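You operate a simulated robot arm through the tools that you are given. There is no shell and no other tool. Be economical: measure what you need, move in short steps, check, and stop when the job is done.

You run a simulated robot arm. Do the job below in one go: nothing can be reset, and whatever is moved stays where it is left.

JOB
Fit the yellow tip in the tester and test it at the small test card's pressure.
Fine: clear tester lid shut before the grey knob; one shot; knob back to nought.
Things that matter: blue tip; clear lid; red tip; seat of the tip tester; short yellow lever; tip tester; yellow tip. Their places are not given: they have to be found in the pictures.

The check looks at the end state, three seconds after you hand in, the way a careful person would. Anything else that was tipped, shoved, dropped, spilled or broken makes it a failure. Lids that push on must go on centred and level and be pressed home; caps that screw on are set level and turned clockwise until they are tight.

ROBOT AND FRAMES
A 7-joint arm with a two-finger parallel gripper, fixed in place. Base frame: the origin is at the foot of the arm, x ahead of it, y to its left, z up; the work surface is at about z = 850. Lengths are in mm, angles in degrees, forces in N, time in s.
Its first joint turns from -166.0 to 166.0 degrees. Payload 4.4 kg.
The tool frame sits at the grasp point between the pads (the TCP): z along the fingers, y along the line on which they close. The tips reach 23 mm beyond it. The gripper opens to 94 mm. The fingers are 38 mm wide and 10 mm thick; the gripper's body (54 by 96 mm) begins 39 mm behind the TCP.
Orientation is that of the tool frame in the base frame, as a unit quaternion [x, y, z, w]. With the fingers straight down and closing along the base's y, the tool's x points along the base's -x, its y along +y and its z along -z.

CONTROLS
- The arm moves only by the tool arm_command. Its argument "series" is a list of rows, each an object (a shift or turn left out is 0, a gripper value left out holds the last) with "travel": the shift along the tool's x, y, z in mm, a list of three; "delta_rot": the turn, a rotation vector about the tool's x, y, z in degrees, a list of three; "gripper": the closure in counts, from 0 (fully open) to 255 (shut). In form: [{"travel": [tx, ty, tz], "delta_rot": [rx, ry, rz], "gripper": gripper}, ...]. A call has 1 to 10 rows; each row is the pose to reach, as a shift and turn from the pose commanded when the call began, along the tool's axes at that moment. A row lasts 0.2 s, in which the tool goes at most 50 mm and 8.6 degrees; a call with a longer step from one row to the next is refused whole, and so is a gripper value outside its range. Where a pose cannot be reached the arm comes as near as it can. A force on the tool above 40 N (or 10 N above the force at the start of the call, whichever is more), or a blocked arm, ends the call early, and 0.2 s more pass. Each finger travels about 72 mm/s and halts on what it meets, pressing with about 33 N; the grip force reading is that of the motor and also rises with nothing between the fingers. The clock runs only during rows and for 0.2 s after the last one: add rows that repeat a pose to give the fingers time. The reply holds the time, the measured pose of the TCP, the force on the tool along the base axes, the opening and the grip force, in the units named above and with some noise, with the torque about the TCP (base axes, N m) and any sound that the robot's microphone picked up.
- Cameras (640 x 400 px; columns grow to the right, rows downward): "scene" is fixed at [401, -500.5, 1501.4]; the picture's right is [0.94, -0.33, 0.00], its down [-0.16, -0.45, -0.88] and it looks along [0.29, 0.83, -0.47] (base axes); focal length 347 px, centre (320, 200). "wrist" rides on the gripper at [86, 16, -74] in the tool frame; the picture's right is [-0.18, 0.98, 0.00], its down [-0.58, -0.11, -0.81] and it looks along [-0.79, -0.15, 0.59] (tool axes); focal length 243 px, centre (320, 200).
- grab_frame(camera): a new picture of that camera. No time passes.
- probe_pixels(camera, pixels): for up to 12 pixels [column, row] of the newest picture of that camera ("zoom" is the newest enlarged one), the place [x, y, z] in the base frame of the surface seen there, good to about 2 mm. No time passes.
- inspect(camera, box): a new picture of the part [left, top, right, bottom] of that camera's present view, enlarged. No time passes.
- close_job(): hands the job in; it is judged then, once.

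Work in short steps. Measure before you move; look again where a grasp or a placing could have gone wrong, and mend it. You have 80 turns and 38 pictures in all, those below and enlarged ones among them. Open the gripper and draw the arm clear of the work before you hand the job in, unless the task says otherwise; then end with one line.

The tools are called after ">>>" as name(argument=value, ...) on one line, values as JSON. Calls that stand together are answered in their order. arm_command: Moves the arm, as the interface text tells. Its arguments: {"type":"object","properties":{"series":{"type":"array"}},"required":["series"]} The other tools are called the same way: grab_frame (camera) takes a picture; probe_pixels (camera, pixels) gives the place of the surface under pixels of a picture; inspect (camera, box) takes an enlarged picture of a part of a camera's view; close_job () hands the job in.

At the start:

```text
time: 0.0
position: [770.0, -53.2, 1297.9]
tcp_rot: [0.0, 1.0, 0.0, 0.0]
wrist_force: [0.6, 0.2, -0.2]
torque: [-0.02, 0.05, -0.01]
grip_width: 94.0
grasp_force: 0.2
```

scene: 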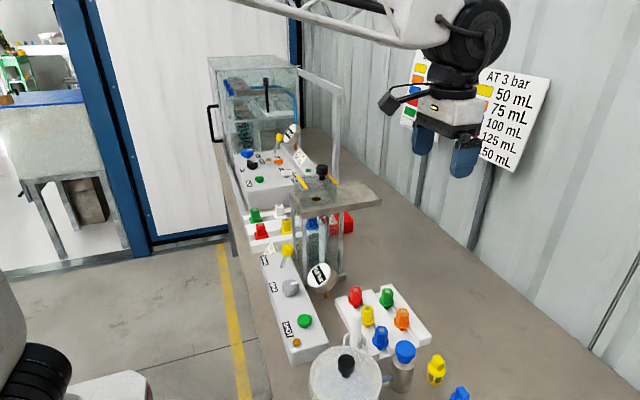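
wrist: 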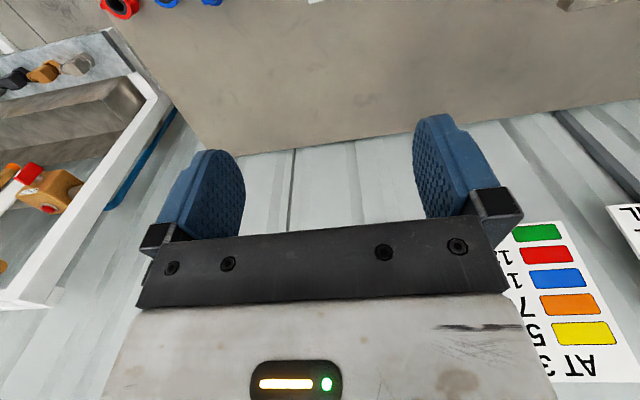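

The scene shows a tester around pixels (260-380, 180-360) and a rack of tips at about (385,315). I'll enlarge those parts.

>>> inspect(camera="scene", box=[240, 220, 400, 370])

>>> inspect(camera="scene", box=[300, 270, 480, 400])

>>> inspect(camera="scene", box=[220, 100, 400, 240])

```text
2.67 times, centred on (320, 295) of scene
```

zoom: 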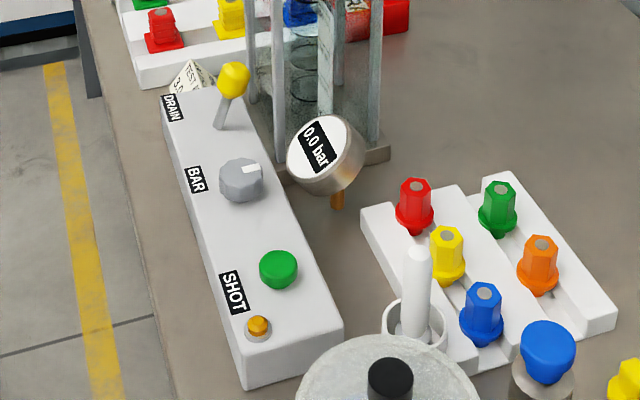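

```text
3.08 times, centred on (390, 335) of scene
```

zoom: 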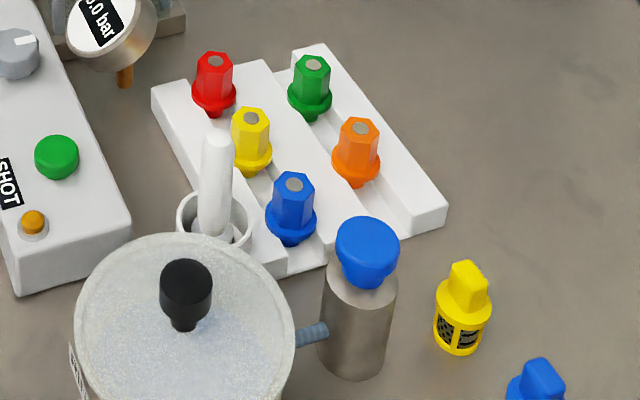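

```text
2.86 times, centred on (310, 170) of scene
```

zoom: 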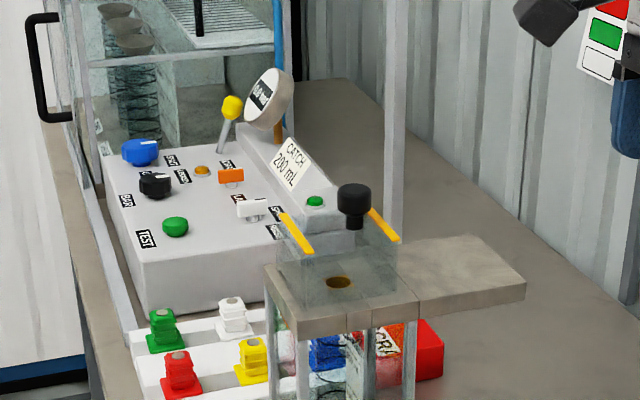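

I'll probe key points in the last zoom (seat hole, lid knob, far tips), then zoom in on the card.

>>> probe_pixels(camera="zoom", pixels=[[339, 283], [355, 190], [295, 235], [383, 225], [340, 265], [270, 310], [415, 310], [520, 280], [250, 345], [175, 355], [465, 240], [330, 320]])

>>> inspect(camera="scene", box=[270, 160, 390, 235])

>>> inspect(camera="scene", box=[240, 205, 320, 255])

>>> probe_pixels(camera="scene", pixels=[[287, 247], [284, 262], [290, 288], [304, 321], [296, 343], [320, 278], [368, 308], [380, 330], [355, 290], [387, 291], [402, 312], [267, 252]])

```text
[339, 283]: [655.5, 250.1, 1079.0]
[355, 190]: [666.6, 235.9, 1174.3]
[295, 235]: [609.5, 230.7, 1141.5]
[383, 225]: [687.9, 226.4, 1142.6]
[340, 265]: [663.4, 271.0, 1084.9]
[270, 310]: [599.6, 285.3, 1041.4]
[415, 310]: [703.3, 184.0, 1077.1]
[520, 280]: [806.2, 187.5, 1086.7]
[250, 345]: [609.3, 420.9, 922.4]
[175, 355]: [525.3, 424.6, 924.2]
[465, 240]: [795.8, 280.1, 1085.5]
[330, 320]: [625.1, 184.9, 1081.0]
```

```text
5.33 times, centred on (330, 198) of scene
```

zoom: 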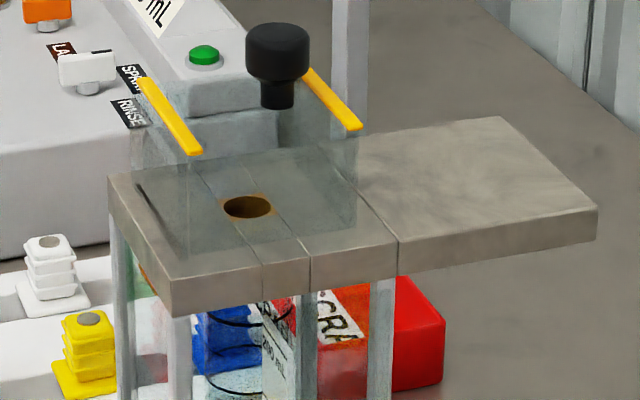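

```text
8.00 times, centred on (280, 230) of scene
```

zoom: 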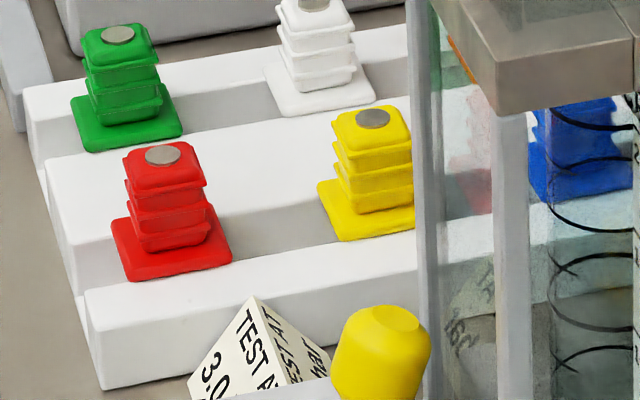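

```text
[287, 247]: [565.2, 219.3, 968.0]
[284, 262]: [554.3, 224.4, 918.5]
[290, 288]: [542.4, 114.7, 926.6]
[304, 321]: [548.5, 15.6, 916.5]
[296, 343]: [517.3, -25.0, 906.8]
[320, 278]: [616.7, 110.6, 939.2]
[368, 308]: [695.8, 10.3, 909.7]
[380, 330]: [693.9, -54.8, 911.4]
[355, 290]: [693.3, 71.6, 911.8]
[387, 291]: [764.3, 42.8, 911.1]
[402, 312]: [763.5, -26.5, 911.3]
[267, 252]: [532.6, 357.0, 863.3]
```

The lid is a clear box over the seat hole at about (655,250,1080), with a black knob at z 1174. I'll move the arm back and to the left so the wrist camera can look down at it.

>>> arm_command(series=[{"travel": [34, 30, 0]}, {"travel": [68, 60, 0]}, {"travel": [102, 90, 0]}, {"travel": [136, 120, 0]}, {"travel": [170, 150, 0]}, {"travel": [204, 180, 0]}, {"travel": [238, 210, 0]}, {"travel": [272, 240, 0]}, {"travel": [306, 270, 0]}, {"travel": [340, 300, 0]}])

>>> grab_frame(camera="wrist")

>>> inspect(camera="scene", box=[220, 130, 400, 400])

```text
time: 2.2
position: [429.2, 245.8, 1298.6]
tcp_rot: [0.0, 1.0, 0.0, 0.0]
wrist_force: [0.1, 0.3, 1.0]
torque: [0.0, -0.03, 0.0]
grip_width: 93.8
grasp_force: 0.0
```

```text
30 pictures are left
```

wrist: 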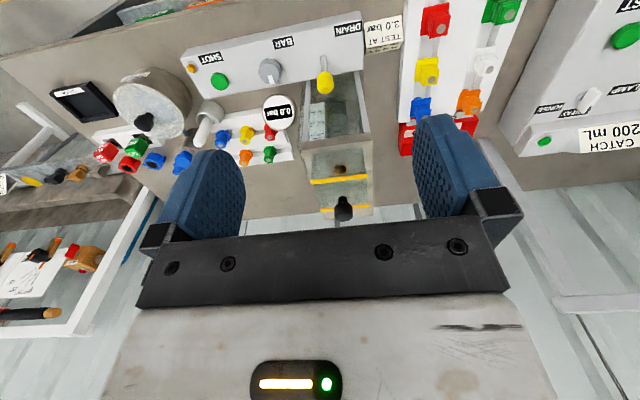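

```text
1.48 times, centred on (310, 265) of scene
```

zoom: 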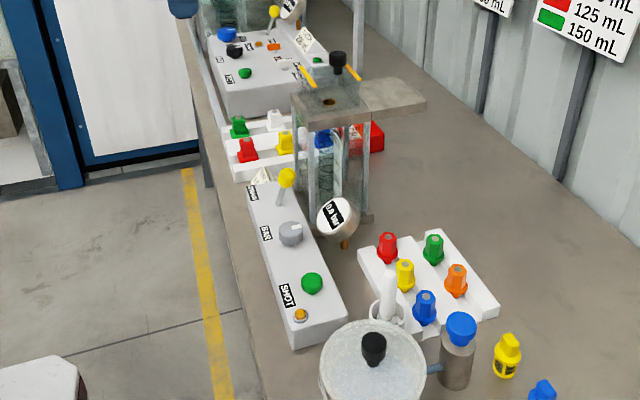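

The test card is visible at (384,33) and the lid at (340,185), so I'll enlarge both.

>>> inspect(camera="wrist", box=[340, 0, 420, 60])

>>> inspect(camera="wrist", box=[180, 40, 400, 230])

>>> probe_pixels(camera="zoom", pixels=[[470, 380], [394, 406], [548, 390], [545, 420], [400, 427], [480, 487], [420, 500], [555, 330], [360, 330], [268, 80], [108, 120], [420, 125]])

```text
6.67 times, centred on (380, 30) of wrist
```

zoom: 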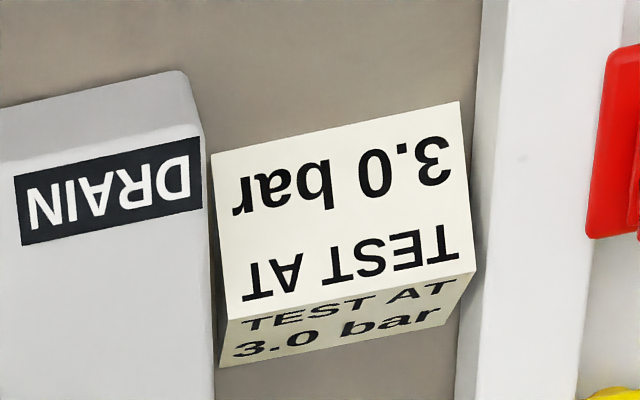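

```text
2.11 times, centred on (290, 135) of wrist
```

zoom: 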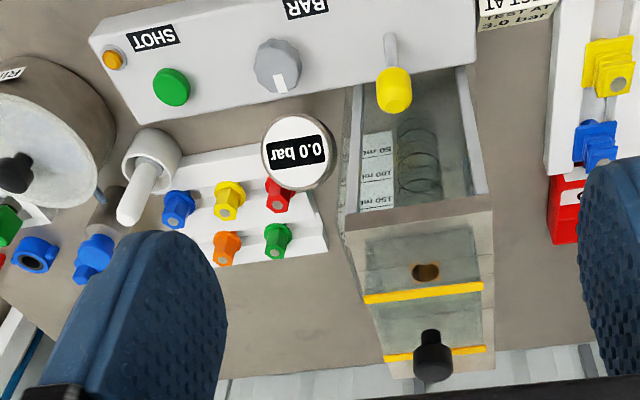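

```text
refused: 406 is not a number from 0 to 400
```

The card reads 3.0 bar. Next I'll measure the lid, hole and tips.

>>> probe_pixels(camera="zoom", pixels=[[424, 272], [367, 297], [480, 286], [390, 357], [480, 349], [433, 340], [345, 225], [490, 205], [230, 185], [280, 55], [279, 85], [170, 78]])

>>> inspect(camera="wrist", box=[295, 130, 375, 230])

>>> probe_pixels(camera="zoom", pixels=[[320, 200], [160, 180], [300, 300], [330, 270], [260, 240], [380, 350]])

```text
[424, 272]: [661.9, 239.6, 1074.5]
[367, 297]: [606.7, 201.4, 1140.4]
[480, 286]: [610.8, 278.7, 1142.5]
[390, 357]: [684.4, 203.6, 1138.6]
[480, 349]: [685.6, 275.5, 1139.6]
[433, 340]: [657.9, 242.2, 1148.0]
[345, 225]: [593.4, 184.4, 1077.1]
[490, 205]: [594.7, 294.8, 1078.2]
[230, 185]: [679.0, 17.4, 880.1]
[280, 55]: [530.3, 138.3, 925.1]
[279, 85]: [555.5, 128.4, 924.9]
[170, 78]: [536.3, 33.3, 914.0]
```

```text
4.00 times, centred on (335, 180) of wrist
```

zoom: 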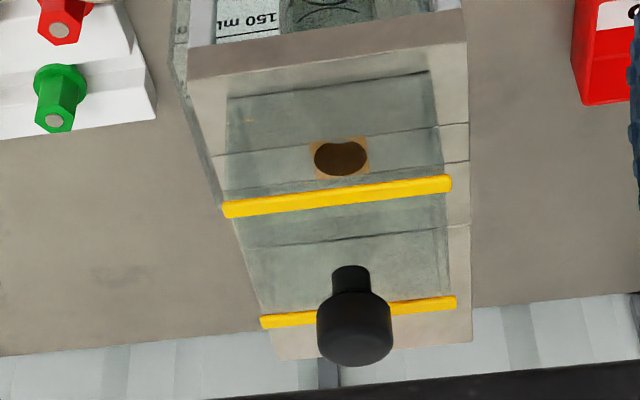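

```text
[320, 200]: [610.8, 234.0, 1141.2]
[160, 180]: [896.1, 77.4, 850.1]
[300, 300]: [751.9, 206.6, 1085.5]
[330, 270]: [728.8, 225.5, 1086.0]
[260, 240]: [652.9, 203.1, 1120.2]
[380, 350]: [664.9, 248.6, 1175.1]
```

The lid spans about x 608–687, y 200–280 and z 1085–1141. I'll zoom in on the knob and on the tips to get exact positions.

>>> inspect(camera="scene", box=[290, 155, 350, 205])

>>> probe_pixels(camera="zoom", pixels=[[302, 130], [335, 130], [368, 130], [335, 105], [335, 90], [315, 110], [355, 110], [335, 180], [335, 210], [280, 325], [235, 325], [330, 325]])

```text
8.00 times, centred on (320, 180) of scene
```

zoom: 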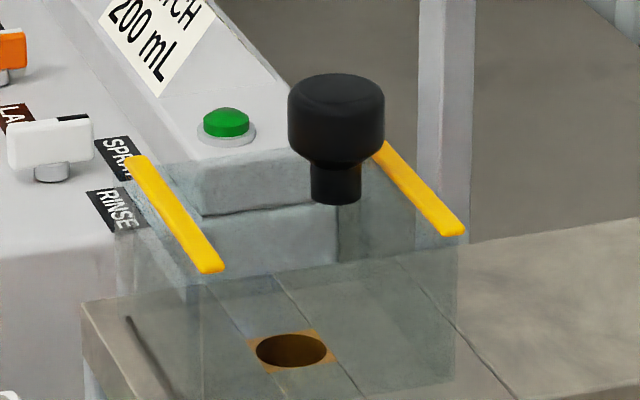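

```text
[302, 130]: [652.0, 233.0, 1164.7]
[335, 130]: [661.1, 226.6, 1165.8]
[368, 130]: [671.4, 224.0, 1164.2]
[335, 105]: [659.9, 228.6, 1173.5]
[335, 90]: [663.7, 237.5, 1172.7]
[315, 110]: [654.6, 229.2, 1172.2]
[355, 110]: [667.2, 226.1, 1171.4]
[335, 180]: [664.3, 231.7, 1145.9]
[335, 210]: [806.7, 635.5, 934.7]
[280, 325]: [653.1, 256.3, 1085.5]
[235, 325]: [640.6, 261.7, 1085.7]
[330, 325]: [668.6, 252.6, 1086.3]
```

The knob centre is about (666,241), spanning z 1152–1174 with a diameter near 30 mm; the hole centre is about (651,240). I'll go above the knob and come down to TCP z 1170.

>>> arm_command(series=[{"travel": [-45, -1, 0]}, {"travel": [-90, -2, 0]}, {"travel": [-135, -3, 0]}, {"travel": [-180, -4, 0]}, {"travel": [-225, -5, 0]}, {"travel": [-237, -5, 20]}, {"travel": [-237, -5, 55]}, {"travel": [-237, -5, 90]}, {"travel": [-237, -5, 115]}, {"travel": [-237, -5, 128]}])

>>> grab_frame(camera="scene")

```text
time: 4.4
position: [667.0, 242.4, 1170.3]
tcp_rot: [0.0, 1.0, 0.0, 0.0]
wrist_force: [0.7, 0.6, 0.4]
torque: [0.03, -0.01, 0.01]
grip_width: 94.1
grasp_force: 0.0
```

```text
24 pictures are left
```

scene: 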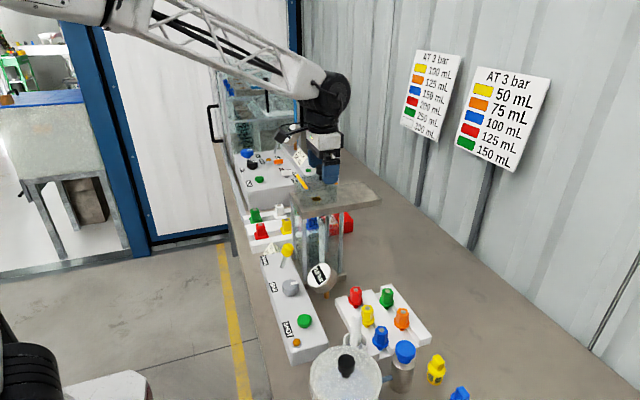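

Tips are at z 1147 and there's no contact. The two charts confirm that the five-colour near rack belongs to the 50–150 mL tester. I'll close on the knob.

>>> arm_command(series=[{"gripper": 255}, {"gripper": 255}, {"gripper": 255}, {"gripper": 255}, {"gripper": 255}])

```text
time: 5.4
position: [668.1, 240.7, 1170.3]
tcp_rot: [0.001, 1.0, 0.0, -0.001]
wrist_force: [-0.4, -14.6, 3.0]
torque: [-0.32, -0.05, 0.09]
grip_width: 29.4
grasp_force: 45.4
stopped in row 4: the force on the tool passed its limit at 42 N (the readings are from after the stop); the commanded pose is now the measured one
```

The knob is gripped at 29.4 mm with a slight sideways force, so I'll try a gentle lift.

>>> arm_command(series=[{"travel": [0, -1, -1]}, {"travel": [0, -1, -3]}, {"travel": [0, -1, -5]}, {"travel": [0, -1, -5]}])

```text
time: 6.4
position: [667.2, 240.2, 1174.4]
tcp_rot: [0.0, 1.0, 0.0, -0.001]
wrist_force: [-0.8, 1.1, -31.4]
torque: [-0.01, 0.1, 0.01]
grip_width: 29.8
grasp_force: 44.8
```

The lift meets 31 N, so I'll check whether the lid rose.

>>> inspect(camera="scene", box=[290, 155, 370, 215])

>>> probe_pixels(camera="zoom", pixels=[[80, 165], [100, 190], [235, 270], [120, 205]])

```text
6.67 times, centred on (330, 185) of scene
```

zoom: 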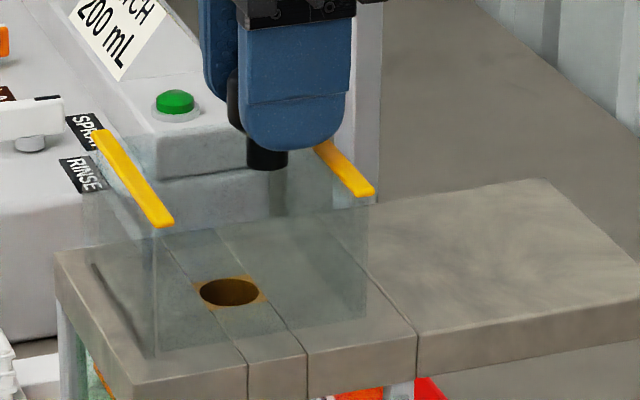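

```text
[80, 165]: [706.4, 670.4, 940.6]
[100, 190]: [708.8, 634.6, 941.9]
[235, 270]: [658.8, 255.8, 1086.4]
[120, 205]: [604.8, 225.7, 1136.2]
```

The lid stayed down, so it must slide, most likely +x onto the side plate. I'll relax the lift and push +x gently.

>>> arm_command(series=[{"travel": [0, 0, 2]}, {"travel": [0, 0, 4]}, {"travel": [-2, 0, 4]}, {"travel": [-6, 0, 4]}, {"travel": [-10, 0, 4]}, {"travel": [-10, 0, 4]}])

```text
time: 7.8
position: [678.0, 239.7, 1172.7]
tcp_rot: [0.001, 1.0, -0.001, 0.0]
wrist_force: [1.0, 0.2, 30.5]
torque: [0.02, -0.04, 0.01]
grip_width: 29.4
grasp_force: 44.8
```

The lid slides along +x with almost no resistance. I'll ease the downward press and keep sliding.

>>> arm_command(series=[{"travel": [0, 0, -2]}, {"travel": [-10, 0, -2]}, {"travel": [-20, 0, -2]}, {"travel": [-30, 0, -2]}, {"travel": [-40, 0, -2]}, {"travel": [-50, 0, -2]}, {"travel": [-60, 0, -2]}, {"travel": [-70, 0, -2]}, {"travel": [-80, 0, -2]}, {"travel": [-80, 0, -2]}])

>>> inspect(camera="scene", box=[280, 140, 400, 220])

```text
time: 10.0
position: [759.5, 238.8, 1171.0]
tcp_rot: [0.0, 1.0, -0.001, -0.001]
wrist_force: [0.3, 17.9, -13.6]
torque: [0.37, 0.38, -0.07]
grip_width: 29.3
grasp_force: 45.1
```

```text
5.00 times, centred on (340, 180) of scene
```

zoom: 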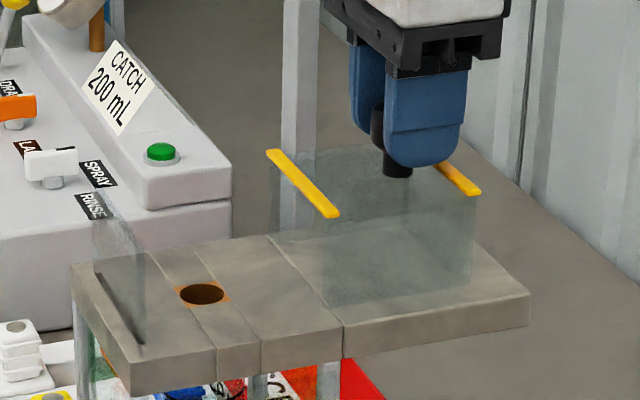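

The lid is open, with its edge at about x 701, and the seat is clear. A thin fixed end wall stands at x≈600. I'll release the knob and rise.

>>> arm_command(series=[{"travel": [0, 1, 0]}, {"travel": [0, 1, 0], "gripper": 100}, {"travel": [0, 1, 0], "gripper": 0}, {"travel": [0, 1, 0], "gripper": 0}, {"travel": [0, 1, -30], "gripper": 0}, {"travel": [0, 1, -75], "gripper": 0}, {"travel": [0, 1, -120], "gripper": 0}])

>>> inspect(camera="scene", box=[335, 275, 435, 365])

>>> probe_pixels(camera="zoom", pixels=[[225, 108], [214, 125], [195, 150], [245, 150], [225, 190], [225, 225], [150, 220], [330, 190], [140, 85], [290, 170], [215, 260], [300, 215]])

```text
time: 11.6
position: [757.5, 238.6, 1292.6]
tcp_rot: [0.001, 1.0, -0.002, -0.001]
wrist_force: [1.5, -0.3, -1.4]
torque: [0.05, 0.01, 0.01]
grip_width: 94.1
grasp_force: 0.0
```

```text
4.44 times, centred on (385, 320) of scene
```

zoom: 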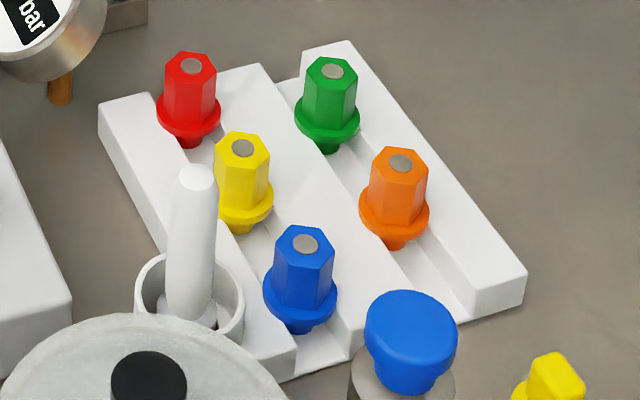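

```text
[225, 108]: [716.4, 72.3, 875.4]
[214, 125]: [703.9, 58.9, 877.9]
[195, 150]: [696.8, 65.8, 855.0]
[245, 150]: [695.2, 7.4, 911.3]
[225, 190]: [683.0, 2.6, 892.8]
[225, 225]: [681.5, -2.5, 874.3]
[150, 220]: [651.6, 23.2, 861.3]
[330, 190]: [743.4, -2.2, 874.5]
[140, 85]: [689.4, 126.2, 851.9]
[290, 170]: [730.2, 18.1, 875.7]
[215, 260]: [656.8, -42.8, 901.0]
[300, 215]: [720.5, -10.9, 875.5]
```

The yellow tip is at about (696,8), its hex spans z 880–911 and the rack top is at 875. I'll move the wrist camera so it sees the tip up close, to check the hex orientation and the nearby stick.

>>> arm_command(series=[{"travel": [36, -33, 0]}, {"travel": [72, -66, 0]}, {"travel": [108, -99, 0]}, {"travel": [144, -132, 0]}, {"travel": [180, -165, 20]}, {"travel": [200, -183, 60]}, {"travel": [212, -194, 106]}, {"travel": [212, -194, 154]}, {"travel": [212, -194, 202]}, {"travel": [212, -194, 250]}])

>>> grab_frame(camera="wrist")

>>> probe_pixels(camera="scene", pixels=[[355, 314], [355, 325], [355, 340], [345, 345]])

```text
refused: row 5 steps farther than a row can; nothing moved
```

```text
20 pictures are left
```

wrist: 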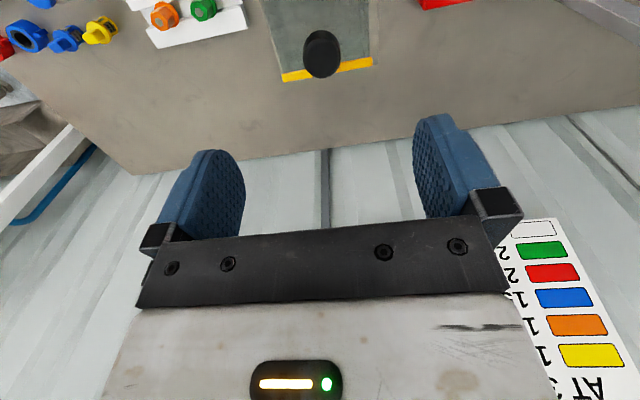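

```text
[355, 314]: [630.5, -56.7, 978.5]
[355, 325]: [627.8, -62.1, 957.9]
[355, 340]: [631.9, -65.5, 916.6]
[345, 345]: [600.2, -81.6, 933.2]
```

One step was too long and the move was refused. The stick is at (631,-58), topping out near z 985, which leaves clearance. I'll resend it in shorter steps.

>>> arm_command(series=[{"travel": [36, -33, 0]}, {"travel": [72, -66, 0]}, {"travel": [108, -99, 0]}, {"travel": [144, -132, 0]}, {"travel": [178, -163, 12]}, {"travel": [205, -188, 44]}, {"travel": [212, -194, 90]}, {"travel": [212, -194, 138]}, {"travel": [212, -194, 186]}, {"travel": [212, -194, 234]}])

>>> grab_frame(camera="wrist")

```text
time: 13.8
position: [546.0, 48.3, 1058.6]
tcp_rot: [0.001, 1.0, -0.001, 0.0]
wrist_force: [-0.1, -0.2, 0.1]
torque: [-0.03, 0.0, 0.01]
grip_width: 93.8
grasp_force: 0.0
```

```text
19 pictures are left
```

wrist: 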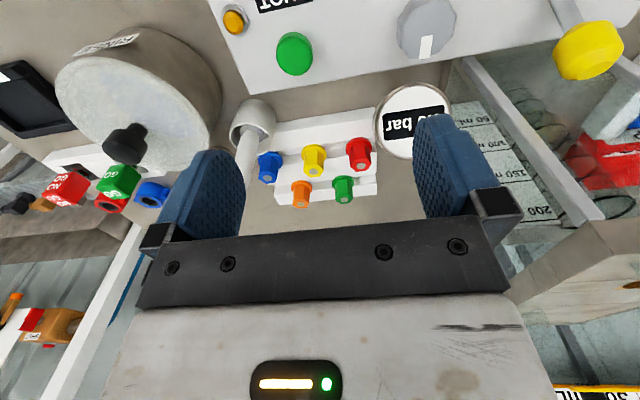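

Now I'll enlarge the rack around (314,165).

>>> inspect(camera="wrist", box=[270, 130, 350, 190])

>>> probe_pixels(camera="zoom", pixels=[[355, 300], [355, 270], [355, 330], [320, 310], [390, 305], [340, 230], [375, 225], [350, 160], [325, 230], [390, 225]])

```text
6.67 times, centred on (310, 160) of wrist
```

zoom: 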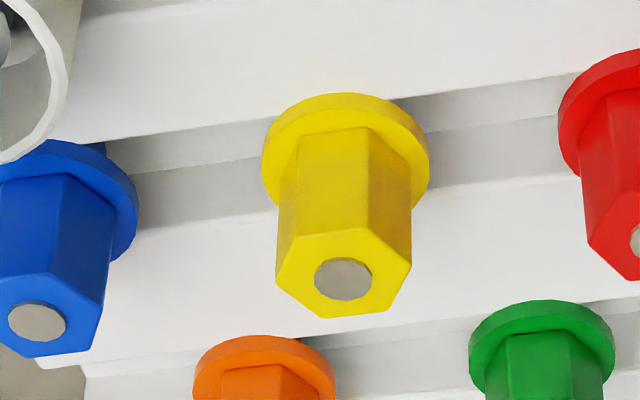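

```text
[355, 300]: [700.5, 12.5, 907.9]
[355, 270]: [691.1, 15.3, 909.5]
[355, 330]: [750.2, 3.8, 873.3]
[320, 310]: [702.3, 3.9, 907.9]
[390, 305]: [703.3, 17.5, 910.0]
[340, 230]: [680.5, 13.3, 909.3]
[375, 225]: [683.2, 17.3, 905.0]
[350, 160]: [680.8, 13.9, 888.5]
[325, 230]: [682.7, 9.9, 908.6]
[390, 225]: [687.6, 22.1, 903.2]
```

The hex has flats facing ±x and vertices along ±y, centred near (693,10.5). I'll turn the tool 90° to close along x, move above the tip, and pre-close to about 50 mm.

>>> arm_command(series=[{"travel": [-15, -4, 0], "delta_rot": [0, 0, -8.5], "gripper": 60}, {"travel": [-30, -8, 0], "delta_rot": [0, 0, -17], "gripper": 119}, {"travel": [-45, -12, 0], "delta_rot": [0, 0, -25.5]}, {"travel": [-60, -16, 0], "delta_rot": [0, 0, -34]}, {"travel": [-75, -20, 0], "delta_rot": [0, 0, -42.5]}, {"travel": [-90, -24, 0], "delta_rot": [0, 0, -51]}, {"travel": [-105, -28, 0], "delta_rot": [0, 0, -59.5]}, {"travel": [-120, -32, 0], "delta_rot": [0, 0, -68]}, {"travel": [-135, -36, 0], "delta_rot": [0, 0, -76.5]}, {"travel": [-147, -38, 0], "delta_rot": [0, 0, -85]}])

>>> arm_command(series=[{"delta_rot": [0, 0, -5]}, {"delta_rot": [0, 0, -5]}])

>>> grab_frame(camera="wrist")

```text
time: 16.0
position: [691.2, 8.7, 1058.0]
tcp_rot: [-0.676, 0.736, -0.001, -0.001]
wrist_force: [0.1, -0.1, -0.5]
torque: [0.0, 0.02, 0.0]
grip_width: 50.1
grasp_force: 0.1
```

```text
time: 16.6
position: [691.1, 8.4, 1060.1]
tcp_rot: [0.708, -0.707, 0.0, 0.0]
wrist_force: [-1.2, 0.0, 0.8]
torque: [-0.01, 0.0, 0.0]
grip_width: 49.9
grasp_force: 0.0
```

```text
17 pictures are left
```

wrist: 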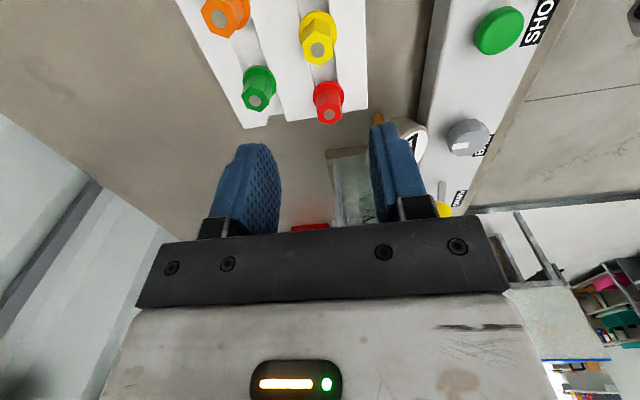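

From this view I'll probe the top of the yellow tip for its position.

>>> probe_pixels(camera="wrist", pixels=[[318, 49], [308, 45], [330, 43], [313, 62], [325, 61], [307, 30], [329, 28], [318, 40]])

```text
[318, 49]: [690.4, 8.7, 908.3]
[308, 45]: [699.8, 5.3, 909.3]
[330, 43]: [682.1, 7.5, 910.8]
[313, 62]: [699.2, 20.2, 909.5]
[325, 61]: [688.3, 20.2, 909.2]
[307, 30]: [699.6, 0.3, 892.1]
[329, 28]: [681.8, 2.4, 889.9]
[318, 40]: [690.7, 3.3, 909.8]
```

The tip centre is (691,9), directly under the TCP. I'll descend to z≈908, putting the fingertips near 885, above the flange.

>>> arm_command(series=[{"travel": [0, 0, 40]}, {"travel": [0, 0, 80]}, {"travel": [0, 0, 115]}, {"travel": [0, 0, 135]}, {"travel": [0, 0, 143]}, {"travel": [0, 0, 150]}, {"travel": [0, 0, 150]}])

>>> inspect(camera="scene", box=[320, 250, 440, 350])

```text
time: 18.2
position: [693.2, 8.4, 908.2]
tcp_rot: [-0.706, 0.708, 0.0, -0.001]
wrist_force: [0.1, -0.1, -0.8]
torque: [0.03, -0.03, 0.01]
grip_width: 50.3
grasp_force: 0.2
```

```text
4.00 times, centred on (380, 300) of scene
```

zoom: 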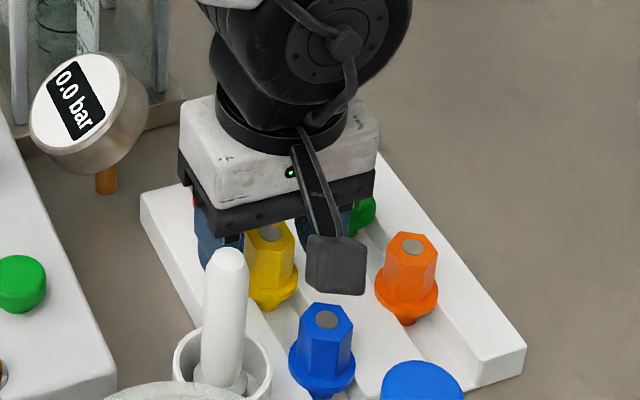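

The fingers straddle the yellow tip cleanly, so I'll close.

>>> arm_command(series=[{"gripper": 150}, {"gripper": 200}, {"gripper": 200}, {"gripper": 255}, {"gripper": 255}])

>>> arm_command(series=[{"travel": [0, 0, -5]}, {"travel": [0, 0, -20]}, {"travel": [0, 0, -50]}, {"travel": [0, 0, -90]}, {"travel": [0, 0, -130]}])

>>> inspect(camera="scene", box=[320, 180, 440, 330])

```text
time: 19.4
position: [692.1, 9.8, 908.3]
tcp_rot: [-0.706, 0.708, 0.0, 0.0]
wrist_force: [-0.6, -0.8, 0.6]
torque: [0.02, 0.0, 0.01]
grip_width: 24.6
grasp_force: 33.3
```

```text
time: 20.6
position: [691.8, 8.1, 1039.8]
tcp_rot: [-0.706, 0.708, 0.0, -0.001]
wrist_force: [-0.7, -0.1, -0.9]
torque: [-0.02, 0.0, -0.01]
grip_width: 23.9
grasp_force: 33.1
```

```text
2.67 times, centred on (380, 255) of scene
```

zoom: 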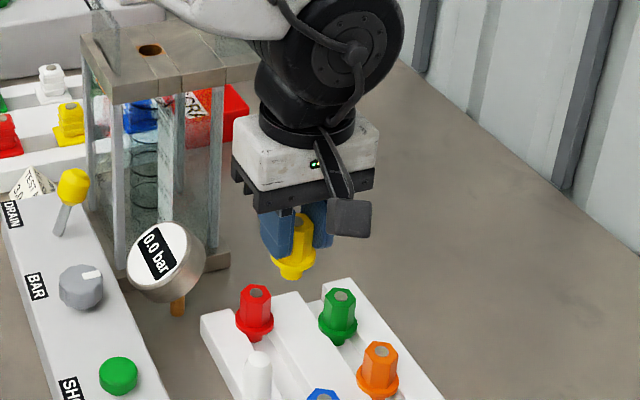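

The yellow tip is held. I'll raise it, turn back 90° and move above the seat.

>>> arm_command(series=[{"travel": [0, 0, -45], "delta_rot": [0, 0, 8.5]}, {"travel": [0, 0, -90], "delta_rot": [0, 0, 17]}, {"travel": [0, 0, -135], "delta_rot": [0, 0, 25.5]}, {"travel": [0, 0, -175], "delta_rot": [0, 0, 34]}, {"travel": [-40, 7, -175], "delta_rot": [0, 0, 42.5]}, {"travel": [-80, 14, -175], "delta_rot": [0, 0, 51]}, {"travel": [-120, 21, -175], "delta_rot": [0, 0, 59.5]}, {"travel": [-160, 28, -175], "delta_rot": [0, 0, 68]}, {"travel": [-200, 35, -175], "delta_rot": [0, 0, 76.5]}, {"travel": [-232, 41, -175], "delta_rot": [0, 0, 85]}])

>>> arm_command(series=[{"delta_rot": [0, 0, 5]}, {"delta_rot": [0, 0, 5]}])

>>> inspect(camera="scene", box=[280, 150, 360, 210])

>>> probe_pixels(camera="zoom", pixels=[[300, 310], [300, 290], [300, 330], [270, 320], [330, 320], [300, 200], [300, 180], [300, 150], [320, 240], [300, 320]])

```text
time: 22.8
position: [654.7, 240.7, 1216.3]
tcp_rot: [-0.042, 0.999, 0.0, 0.0]
wrist_force: [0.6, -0.5, -0.4]
torque: [-0.02, 0.01, 0.01]
grip_width: 24.1
grasp_force: 32.9
```

```text
time: 23.4
position: [654.7, 240.7, 1217.1]
tcp_rot: [0.001, 1.0, -0.001, 0.0]
wrist_force: [-0.1, 0.3, -0.9]
torque: [-0.01, 0.0, -0.03]
grip_width: 24.1
grasp_force: 32.6
```

```text
6.67 times, centred on (320, 180) of scene
```

zoom: 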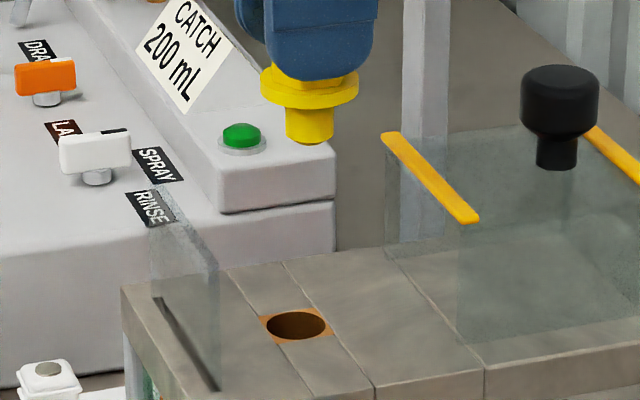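

```text
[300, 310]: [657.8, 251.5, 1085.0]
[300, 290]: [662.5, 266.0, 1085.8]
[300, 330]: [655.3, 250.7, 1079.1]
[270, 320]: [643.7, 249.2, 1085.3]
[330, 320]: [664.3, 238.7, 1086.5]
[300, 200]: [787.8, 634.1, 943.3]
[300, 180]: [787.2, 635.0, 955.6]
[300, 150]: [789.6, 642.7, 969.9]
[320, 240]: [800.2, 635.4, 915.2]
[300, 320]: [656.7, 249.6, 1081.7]
```

The tip hangs about 55 mm below the TCP and 2–3 mm to the +x side. The hole centre is (652,240.5). I'll shift −x 5 and lower until the stem sits just above the plate.

>>> arm_command(series=[{"travel": [5, 0, 0]}, {"travel": [5, 0, 30]}, {"travel": [5, 0, 55]}, {"travel": [5, 0, 67]}, {"travel": [5, 0, 67]}])

>>> inspect(camera="scene", box=[296, 180, 336, 210])

```text
time: 24.6
position: [647.2, 241.6, 1145.1]
tcp_rot: [0.001, 1.0, -0.001, 0.001]
wrist_force: [-0.5, 0.6, 0.3]
torque: [0.01, 0.0, -0.02]
grip_width: 24.2
grasp_force: 33.4
```

```text
13.33 times, centred on (316, 195) of scene
```

zoom: 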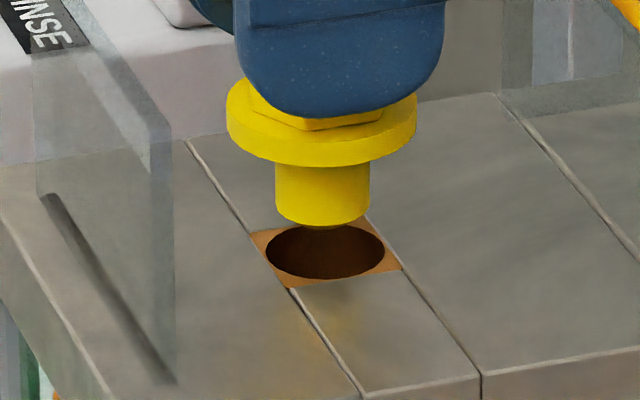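

The stem is at (322,205) over the hole at (325,253), which fits it being about 10 mm above the plate and aligned to within 1 mm. I'll make a tiny correction and lower slowly.

>>> arm_command(series=[{"travel": [-0.6, -0.5, 4]}, {"travel": [-0.6, -0.5, 9]}, {"travel": [-0.6, -0.5, 13]}, {"travel": [-0.6, -0.5, 17]}, {"travel": [-0.6, -0.5, 20]}, {"travel": [-0.6, -0.5, 20]}])

>>> inspect(camera="scene", box=[296, 180, 336, 210])

```text
time: 26.0
position: [647.1, 240.0, 1127.3]
tcp_rot: [0.001, 1.0, -0.001, 0.0]
wrist_force: [0.1, -0.6, -1.0]
torque: [-0.02, -0.02, -0.01]
grip_width: 24.2
grasp_force: 32.6
```

```text
13.33 times, centred on (316, 195) of scene
```

zoom: 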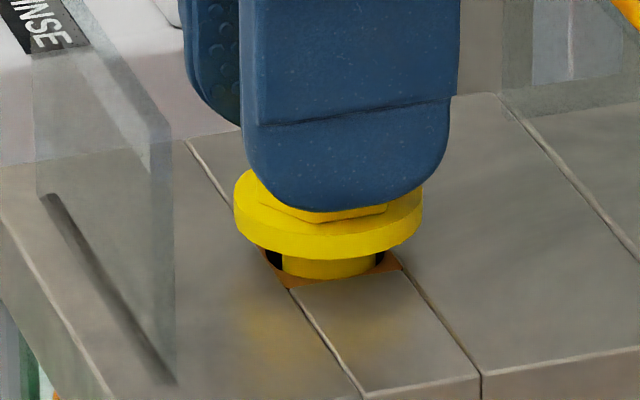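

The stem is entering the hole, with the hole's edge visible on both sides. I'll keep lowering until contact.

>>> arm_command(series=[{"travel": [0.4, 0, 2]}, {"travel": [0.4, 0, 4]}, {"travel": [0.4, 0, 6]}, {"travel": [0.4, 0, 8]}, {"travel": [0.4, 0, 10]}, {"travel": [0.4, 0, 12]}])

>>> inspect(camera="scene", box=[296, 180, 336, 210])

```text
time: 27.4
position: [647.7, 240.3, 1117.2]
tcp_rot: [0.001, 1.0, 0.0, 0.001]
wrist_force: [3.2, -3.3, 23.6]
torque: [-0.04, -0.18, 0.07]
grip_width: 24.4
grasp_force: 32.8
```

```text
13.33 times, centred on (316, 195) of scene
```

zoom: 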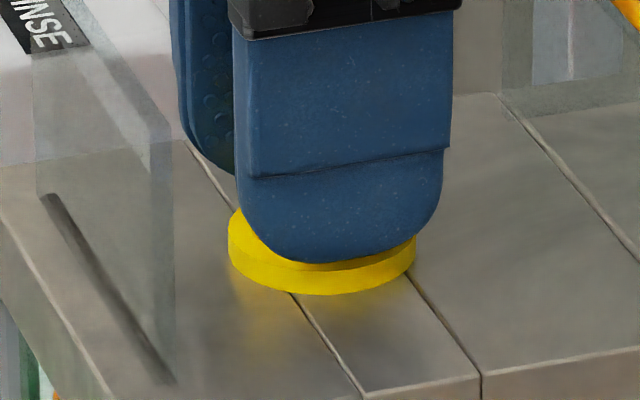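

The flange is seated, with 24 N of contact force. I'll ease off, open and rise.

>>> arm_command(series=[{"travel": [0, 0, -1.5]}, {"travel": [0, 0, -1.5], "gripper": 120}, {"travel": [0, 0, -1.5], "gripper": 60}, {"travel": [0, 0, -1.5], "gripper": 0}, {"travel": [0, 0, -1.5], "gripper": 0}, {"travel": [0, 0, -20]}, {"travel": [0, 0, -60]}, {"travel": [0, 0, -105]}])

>>> inspect(camera="scene", box=[280, 150, 360, 210])

>>> probe_pixels(camera="zoom", pixels=[[558, 105], [540, 105], [580, 105], [558, 80], [425, 170], [300, 240]])

```text
time: 29.2
position: [648.4, 239.6, 1221.2]
tcp_rot: [-0.001, 1.0, -0.001, -0.001]
wrist_force: [0.4, -0.6, 0.1]
torque: [0.03, 0.03, -0.02]
grip_width: 94.0
grasp_force: 0.0
```

```text
6.67 times, centred on (320, 180) of scene
```

zoom: 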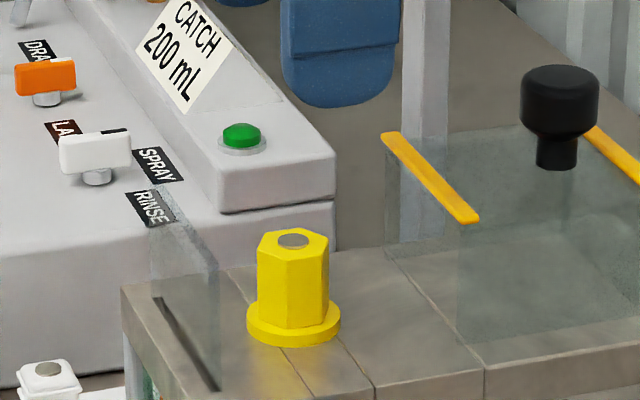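

```text
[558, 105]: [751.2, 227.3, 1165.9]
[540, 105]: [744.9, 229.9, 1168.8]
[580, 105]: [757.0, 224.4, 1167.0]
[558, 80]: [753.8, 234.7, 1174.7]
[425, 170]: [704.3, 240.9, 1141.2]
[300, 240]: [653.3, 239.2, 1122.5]
```

The tip is seated upright. The knob is at (758,241), so I'll go over it, lower and close.

>>> arm_command(series=[{"travel": [-37, 0.5, 0]}, {"travel": [-74, 0.5, 0]}, {"travel": [-109.5, 0.5, 0]}, {"travel": [-109.5, 0.5, 30]}, {"travel": [-109.5, 0.5, 51]}, {"travel": [-109.5, 0.5, 51], "gripper": 130}, {"travel": [-109.5, 0.5, 51], "gripper": 170}, {"travel": [-109.5, 0.5, 51], "gripper": 180}, {"travel": [-109.5, 0.5, 51], "gripper": 180}])

```text
time: 31.2
position: [756.4, 238.6, 1168.6]
tcp_rot: [0.001, 1.0, -0.001, 0.0]
wrist_force: [-0.5, 10.3, -0.2]
torque: [0.1, -0.08, -0.06]
grip_width: 32.2
grasp_force: 5.0
```

Contact has begun, slightly off in y. I'll centre by +1.5 mm, grip and slide back −x.

>>> arm_command(series=[{"travel": [0, 1.5, 0], "gripper": 180}, {"travel": [0, 1.5, 0], "gripper": 255}, {"travel": [0, 1.5, 0]}, {"travel": [10, 1.5, 0]}, {"travel": [22, 1.5, 0]}, {"travel": [34, 1.5, 0]}, {"travel": [46, 1.5, 0]}, {"travel": [58, 1.5, 0]}, {"travel": [70, 1.5, 0]}, {"travel": [80, 1.5, 0]}])

```text
time: 32.7
position: [720.6, 240.2, 1167.7]
tcp_rot: [0.001, 1.0, -0.002, 0.0]
wrist_force: [0.3, -13.4, 2.1]
torque: [-0.2, 0.46, 0.08]
grip_width: 29.6
grasp_force: 44.8
stopped in row 7: the force on the tool passed its limit at 42 N (the readings are from after the stop); the commanded pose is now the measured one
```

A side force stopped the slide at x 720. I'll centre by −1 mm in y and continue.

>>> arm_command(series=[{"travel": [0, -1, 0]}, {"travel": [8, -1, 0]}, {"travel": [16, -1, 0]}, {"travel": [24, -1, 0]}, {"travel": [32, -1, 0]}, {"travel": [40, -1, 0]}, {"travel": [47, -1, 0]}, {"travel": [47, -1, 0]}])

```text
time: 34.5
position: [672.3, 240.3, 1168.9]
tcp_rot: [0.001, 1.0, -0.001, -0.002]
wrist_force: [-1.5, -4.6, -1.9]
torque: [-0.09, -0.03, 0.02]
grip_width: 29.4
grasp_force: 45.0
```

Now at x 672, I'll push on gently to the end stop.

>>> arm_command(series=[{"travel": [2, 0, 0]}, {"travel": [4, 0, 0]}, {"travel": [6, 0, 0]}, {"travel": [8, 0, 0]}, {"travel": [10, 0, 0]}, {"travel": [12, 0, 0]}])

>>> inspect(camera="scene", box=[280, 150, 360, 210])

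```text
time: 35.9
position: [661.8, 239.3, 1168.9]
tcp_rot: [-0.001, 1.0, -0.002, 0.0]
wrist_force: [29.8, 23.4, -1.3]
torque: [0.28, -0.43, -0.05]
grip_width: 29.6
grasp_force: 44.7
```

```text
6.67 times, centred on (320, 180) of scene
```

zoom: 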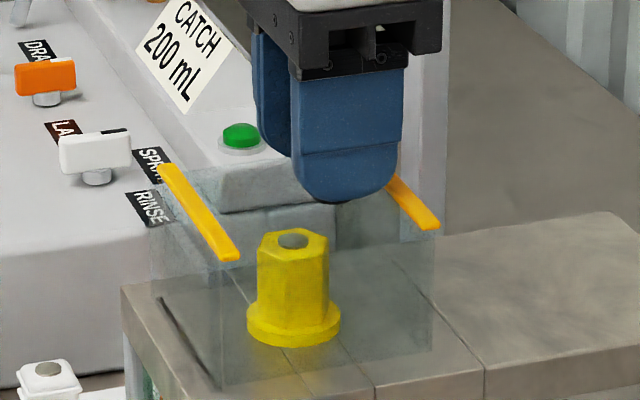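

The lid is shut against its end wall, with 30 N at the stop and the tip inside. I'll ease the side load, release the knob and rise.

>>> arm_command(series=[{"travel": [-0.5, 1, 0]}, {"travel": [-0.5, 1, 0], "gripper": 120}, {"travel": [-0.5, 1, 0], "gripper": 0}, {"travel": [-0.5, 1, 0], "gripper": 0}, {"travel": [-0.5, 1, -30]}, {"travel": [-0.5, 1, -70]}, {"travel": [-0.5, 1, -100]}])

>>> arm_command(series=[{"travel": [12, -20, 0], "delta_rot": [0, 0, -8.5]}, {"travel": [26, -42, 0], "delta_rot": [0, 0, -17]}, {"travel": [40, -64, 0], "delta_rot": [0, 0, -25.5]}, {"travel": [54, -86, 0], "delta_rot": [0, 0, -34]}, {"travel": [68, -108, 0], "delta_rot": [0, 0, -42.5]}, {"travel": [82, -130, 0], "delta_rot": [0, 0, -51]}, {"travel": [96, -152, 0], "delta_rot": [0, 0, -59.5]}, {"travel": [110, -174, 15], "delta_rot": [0, 0, -68]}, {"travel": [124, -196, 40], "delta_rot": [0, 0, -76.5]}, {"travel": [140, -220, 70], "delta_rot": [0, 0, -85]}])

>>> arm_command(series=[{"travel": [0, 0, 40], "delta_rot": [0, 0, -5]}, {"travel": [0, 0, 85], "delta_rot": [0, 0, -5]}, {"travel": [0, 0, 130], "delta_rot": [0, 0, -5]}, {"travel": [0, 0, 175], "delta_rot": [0, 0, -5]}, {"travel": [0, 0, 190], "delta_rot": [0, 0, -5]}])

>>> grab_frame(camera="wrist")

```text
time: 37.5
position: [662.9, 240.0, 1268.0]
tcp_rot: [0.001, 1.0, -0.002, -0.001]
wrist_force: [0.5, 0.4, -0.9]
torque: [0.0, -0.02, 0.0]
grip_width: 94.0
grasp_force: 0.1
```

```text
time: 39.7
position: [520.8, 19.1, 1199.0]
tcp_rot: [-0.676, 0.737, -0.002, -0.001]
wrist_force: [0.4, 0.3, 0.3]
torque: [-0.01, -0.01, -0.01]
grip_width: 94.1
grasp_force: 0.1
```

```text
time: 40.9
position: [523.1, 19.5, 1008.9]
tcp_rot: [-0.707, 0.708, -0.002, -0.001]
wrist_force: [1.0, 0.7, -0.6]
torque: [0.03, 0.04, 0.03]
grip_width: 94.0
grasp_force: 0.0
```

```text
8 pictures are left
```

wrist: 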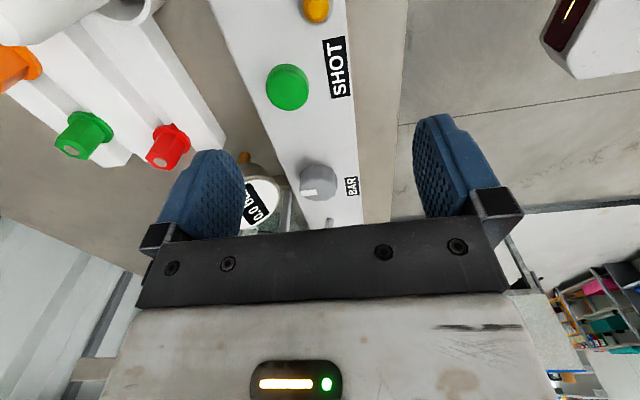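

The grey knob is at (318,182) with its white pointer facing +x. I'll probe its outline, the gauge and the panel.

>>> probe_pixels(camera="wrist", pixels=[[319, 189], [303, 193], [335, 190], [311, 193], [318, 175], [308, 175], [330, 172], [318, 200], [318, 166], [345, 210], [262, 195], [290, 88]])

```text
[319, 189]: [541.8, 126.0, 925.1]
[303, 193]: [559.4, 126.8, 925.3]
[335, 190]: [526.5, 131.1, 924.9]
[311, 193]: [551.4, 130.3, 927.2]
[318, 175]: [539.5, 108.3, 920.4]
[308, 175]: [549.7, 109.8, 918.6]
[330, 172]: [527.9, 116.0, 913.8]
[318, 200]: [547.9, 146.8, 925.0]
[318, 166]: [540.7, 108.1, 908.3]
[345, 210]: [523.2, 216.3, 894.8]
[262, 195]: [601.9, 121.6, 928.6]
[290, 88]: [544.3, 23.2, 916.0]
```

The knob centre is (543,127.5), diameter about 37, top at z 925. I'll set the opening to 52 mm, move above it and come down to TCP z 931.

>>> arm_command(series=[{"travel": [-30, -6, 0], "gripper": 114}, {"travel": [-60, -12, 0]}, {"travel": [-90, -18, 0]}, {"travel": [-108, -20, 0]}, {"travel": [-108, -20, 30]}, {"travel": [-108, -20, 55]}, {"travel": [-108, -20, 70]}, {"travel": [-108, -20, 78]}, {"travel": [-108, -20, 78]}])

```text
time: 42.9
position: [541.7, 128.0, 930.1]
tcp_rot: [-0.706, 0.708, -0.001, -0.002]
wrist_force: [0.1, -0.4, -1.1]
torque: [0.0, 0.01, -0.02]
grip_width: 51.7
grasp_force: 0.1
```

The tool is in place with no contact, so I'll close moderately on the knob.

>>> arm_command(series=[{"gripper": 140}, {"gripper": 150}, {"gripper": 160}, {"gripper": 180}, {"gripper": 180}])

>>> grab_frame(camera="scene")

```text
time: 44.1
position: [541.6, 127.8, 929.7]
tcp_rot: [-0.707, 0.708, 0.0, -0.001]
wrist_force: [35.5, -0.7, -9.0]
torque: [0.3, -0.3, -0.09]
grip_width: 43.2
grasp_force: 17.7
```

```text
7 pictures are left
```

scene: 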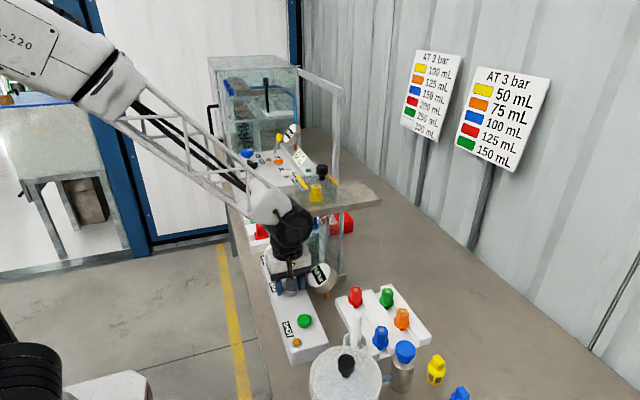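

A one-sided force of 35 N in +x means the knob lies slightly further +x. I'll shift +x 2.5 mm and close.

>>> arm_command(series=[{"travel": [0, -1.5, 0], "gripper": 150}, {"travel": [0, -2.5, 0], "gripper": 150}, {"travel": [0, -2.5, 0], "gripper": 170}, {"travel": [0, -2.5, 0], "gripper": 200}, {"travel": [0, -2.5, 0], "gripper": 200}])

```text
time: 45.3
position: [545.9, 127.7, 929.8]
tcp_rot: [-0.707, 0.707, -0.002, -0.002]
wrist_force: [34.0, -2.1, -14.4]
torque: [-0.12, -0.67, -0.07]
grip_width: 38.7
grasp_force: 45.4
```

The grip is at 38.7 mm but still biased by +34 N, so I'll ease over another 1.2 mm.

>>> arm_command(series=[{"travel": [0, -1.2, 0]}, {"travel": [0, -1.2, 0]}])

```text
time: 45.9
position: [544.0, 127.8, 930.9]
tcp_rot: [-0.707, 0.707, 0.0, -0.002]
wrist_force: [1.3, -2.8, -0.2]
torque: [0.56, -0.25, -0.01]
grip_width: 38.6
grasp_force: 44.8
```

Now balanced. I'll turn 30° clockwise (+z tool) and read the gauge.

>>> arm_command(series=[{"delta_rot": [0, 0, 6]}, {"delta_rot": [0, 0, 12]}, {"delta_rot": [0, 0, 18]}, {"delta_rot": [0, 0, 24]}, {"delta_rot": [0, 0, 30]}, {"delta_rot": [0, 0, 30]}])

>>> inspect(camera="scene", box=[260, 240, 350, 310])

```text
time: 46.9
position: [544.7, 127.3, 931.1]
tcp_rot: [-0.551, 0.835, -0.001, -0.001]
wrist_force: [-9.3, 1.9, 5.5]
torque: [0.29, 0.04, 0.0]
grip_width: 38.9
grasp_force: 45.5
stopped in row 5: the force on the tool passed its limit at 43 N (the readings are from after the stop); the commanded pose is now the measured one
```

```text
5.71 times, centred on (305, 275) of scene
```

zoom: 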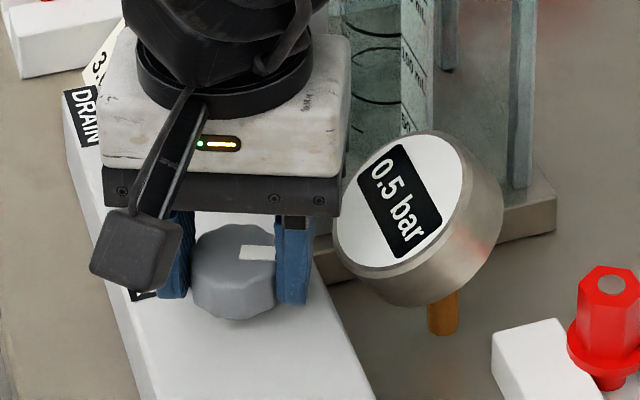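

The gauge reads 0.5 bar after about 23°, so roughly 46°/bar. I'll keep turning clockwise in small steps.

>>> arm_command(series=[{"delta_rot": [0, 0, 5]}, {"delta_rot": [0, 0, 10]}, {"delta_rot": [0, 0, 15]}, {"delta_rot": [0, 0, 20]}, {"delta_rot": [0, 0, 25]}, {"delta_rot": [0, 0, 30]}, {"delta_rot": [0, 0, 35]}, {"delta_rot": [0, 0, 40]}, {"delta_rot": [0, 0, 45]}])

```text
time: 48.1
position: [544.0, 128.6, 930.7]
tcp_rot: [-0.368, 0.93, -0.002, -0.003]
wrist_force: [-9.0, 6.1, 3.9]
torque: [0.27, -0.02, 0.06]
grip_width: 39.0
grasp_force: 45.1
stopped in row 5: the force on the tool passed its limit at 41 N (the readings are from after the stop); the commanded pose is now the measured one
```

Turned 47° so far. I'll ease slightly toward the force and continue.

>>> arm_command(series=[{"travel": [0.2, 0.9, 0]}, {"travel": [0.2, 0.9, 0], "delta_rot": [0, 0, 5]}, {"travel": [0.2, 0.9, 0], "delta_rot": [0, 0, 10]}, {"travel": [0.2, 0.9, 0], "delta_rot": [0, 0, 15]}, {"travel": [0.2, 0.9, 0], "delta_rot": [0, 0, 20]}, {"travel": [0.2, 0.9, 0], "delta_rot": [0, 0, 25]}, {"travel": [0.2, 0.9, 0], "delta_rot": [0, 0, 30]}, {"travel": [0.2, 0.9, 0], "delta_rot": [0, 0, 35]}])

```text
time: 49.9
position: [542.6, 130.3, 930.2]
tcp_rot: [-0.07, 0.998, -0.001, -0.002]
wrist_force: [-6.1, 19.5, 5.0]
torque: [0.96, -0.1, 0.05]
grip_width: 38.9
grasp_force: 44.8
```

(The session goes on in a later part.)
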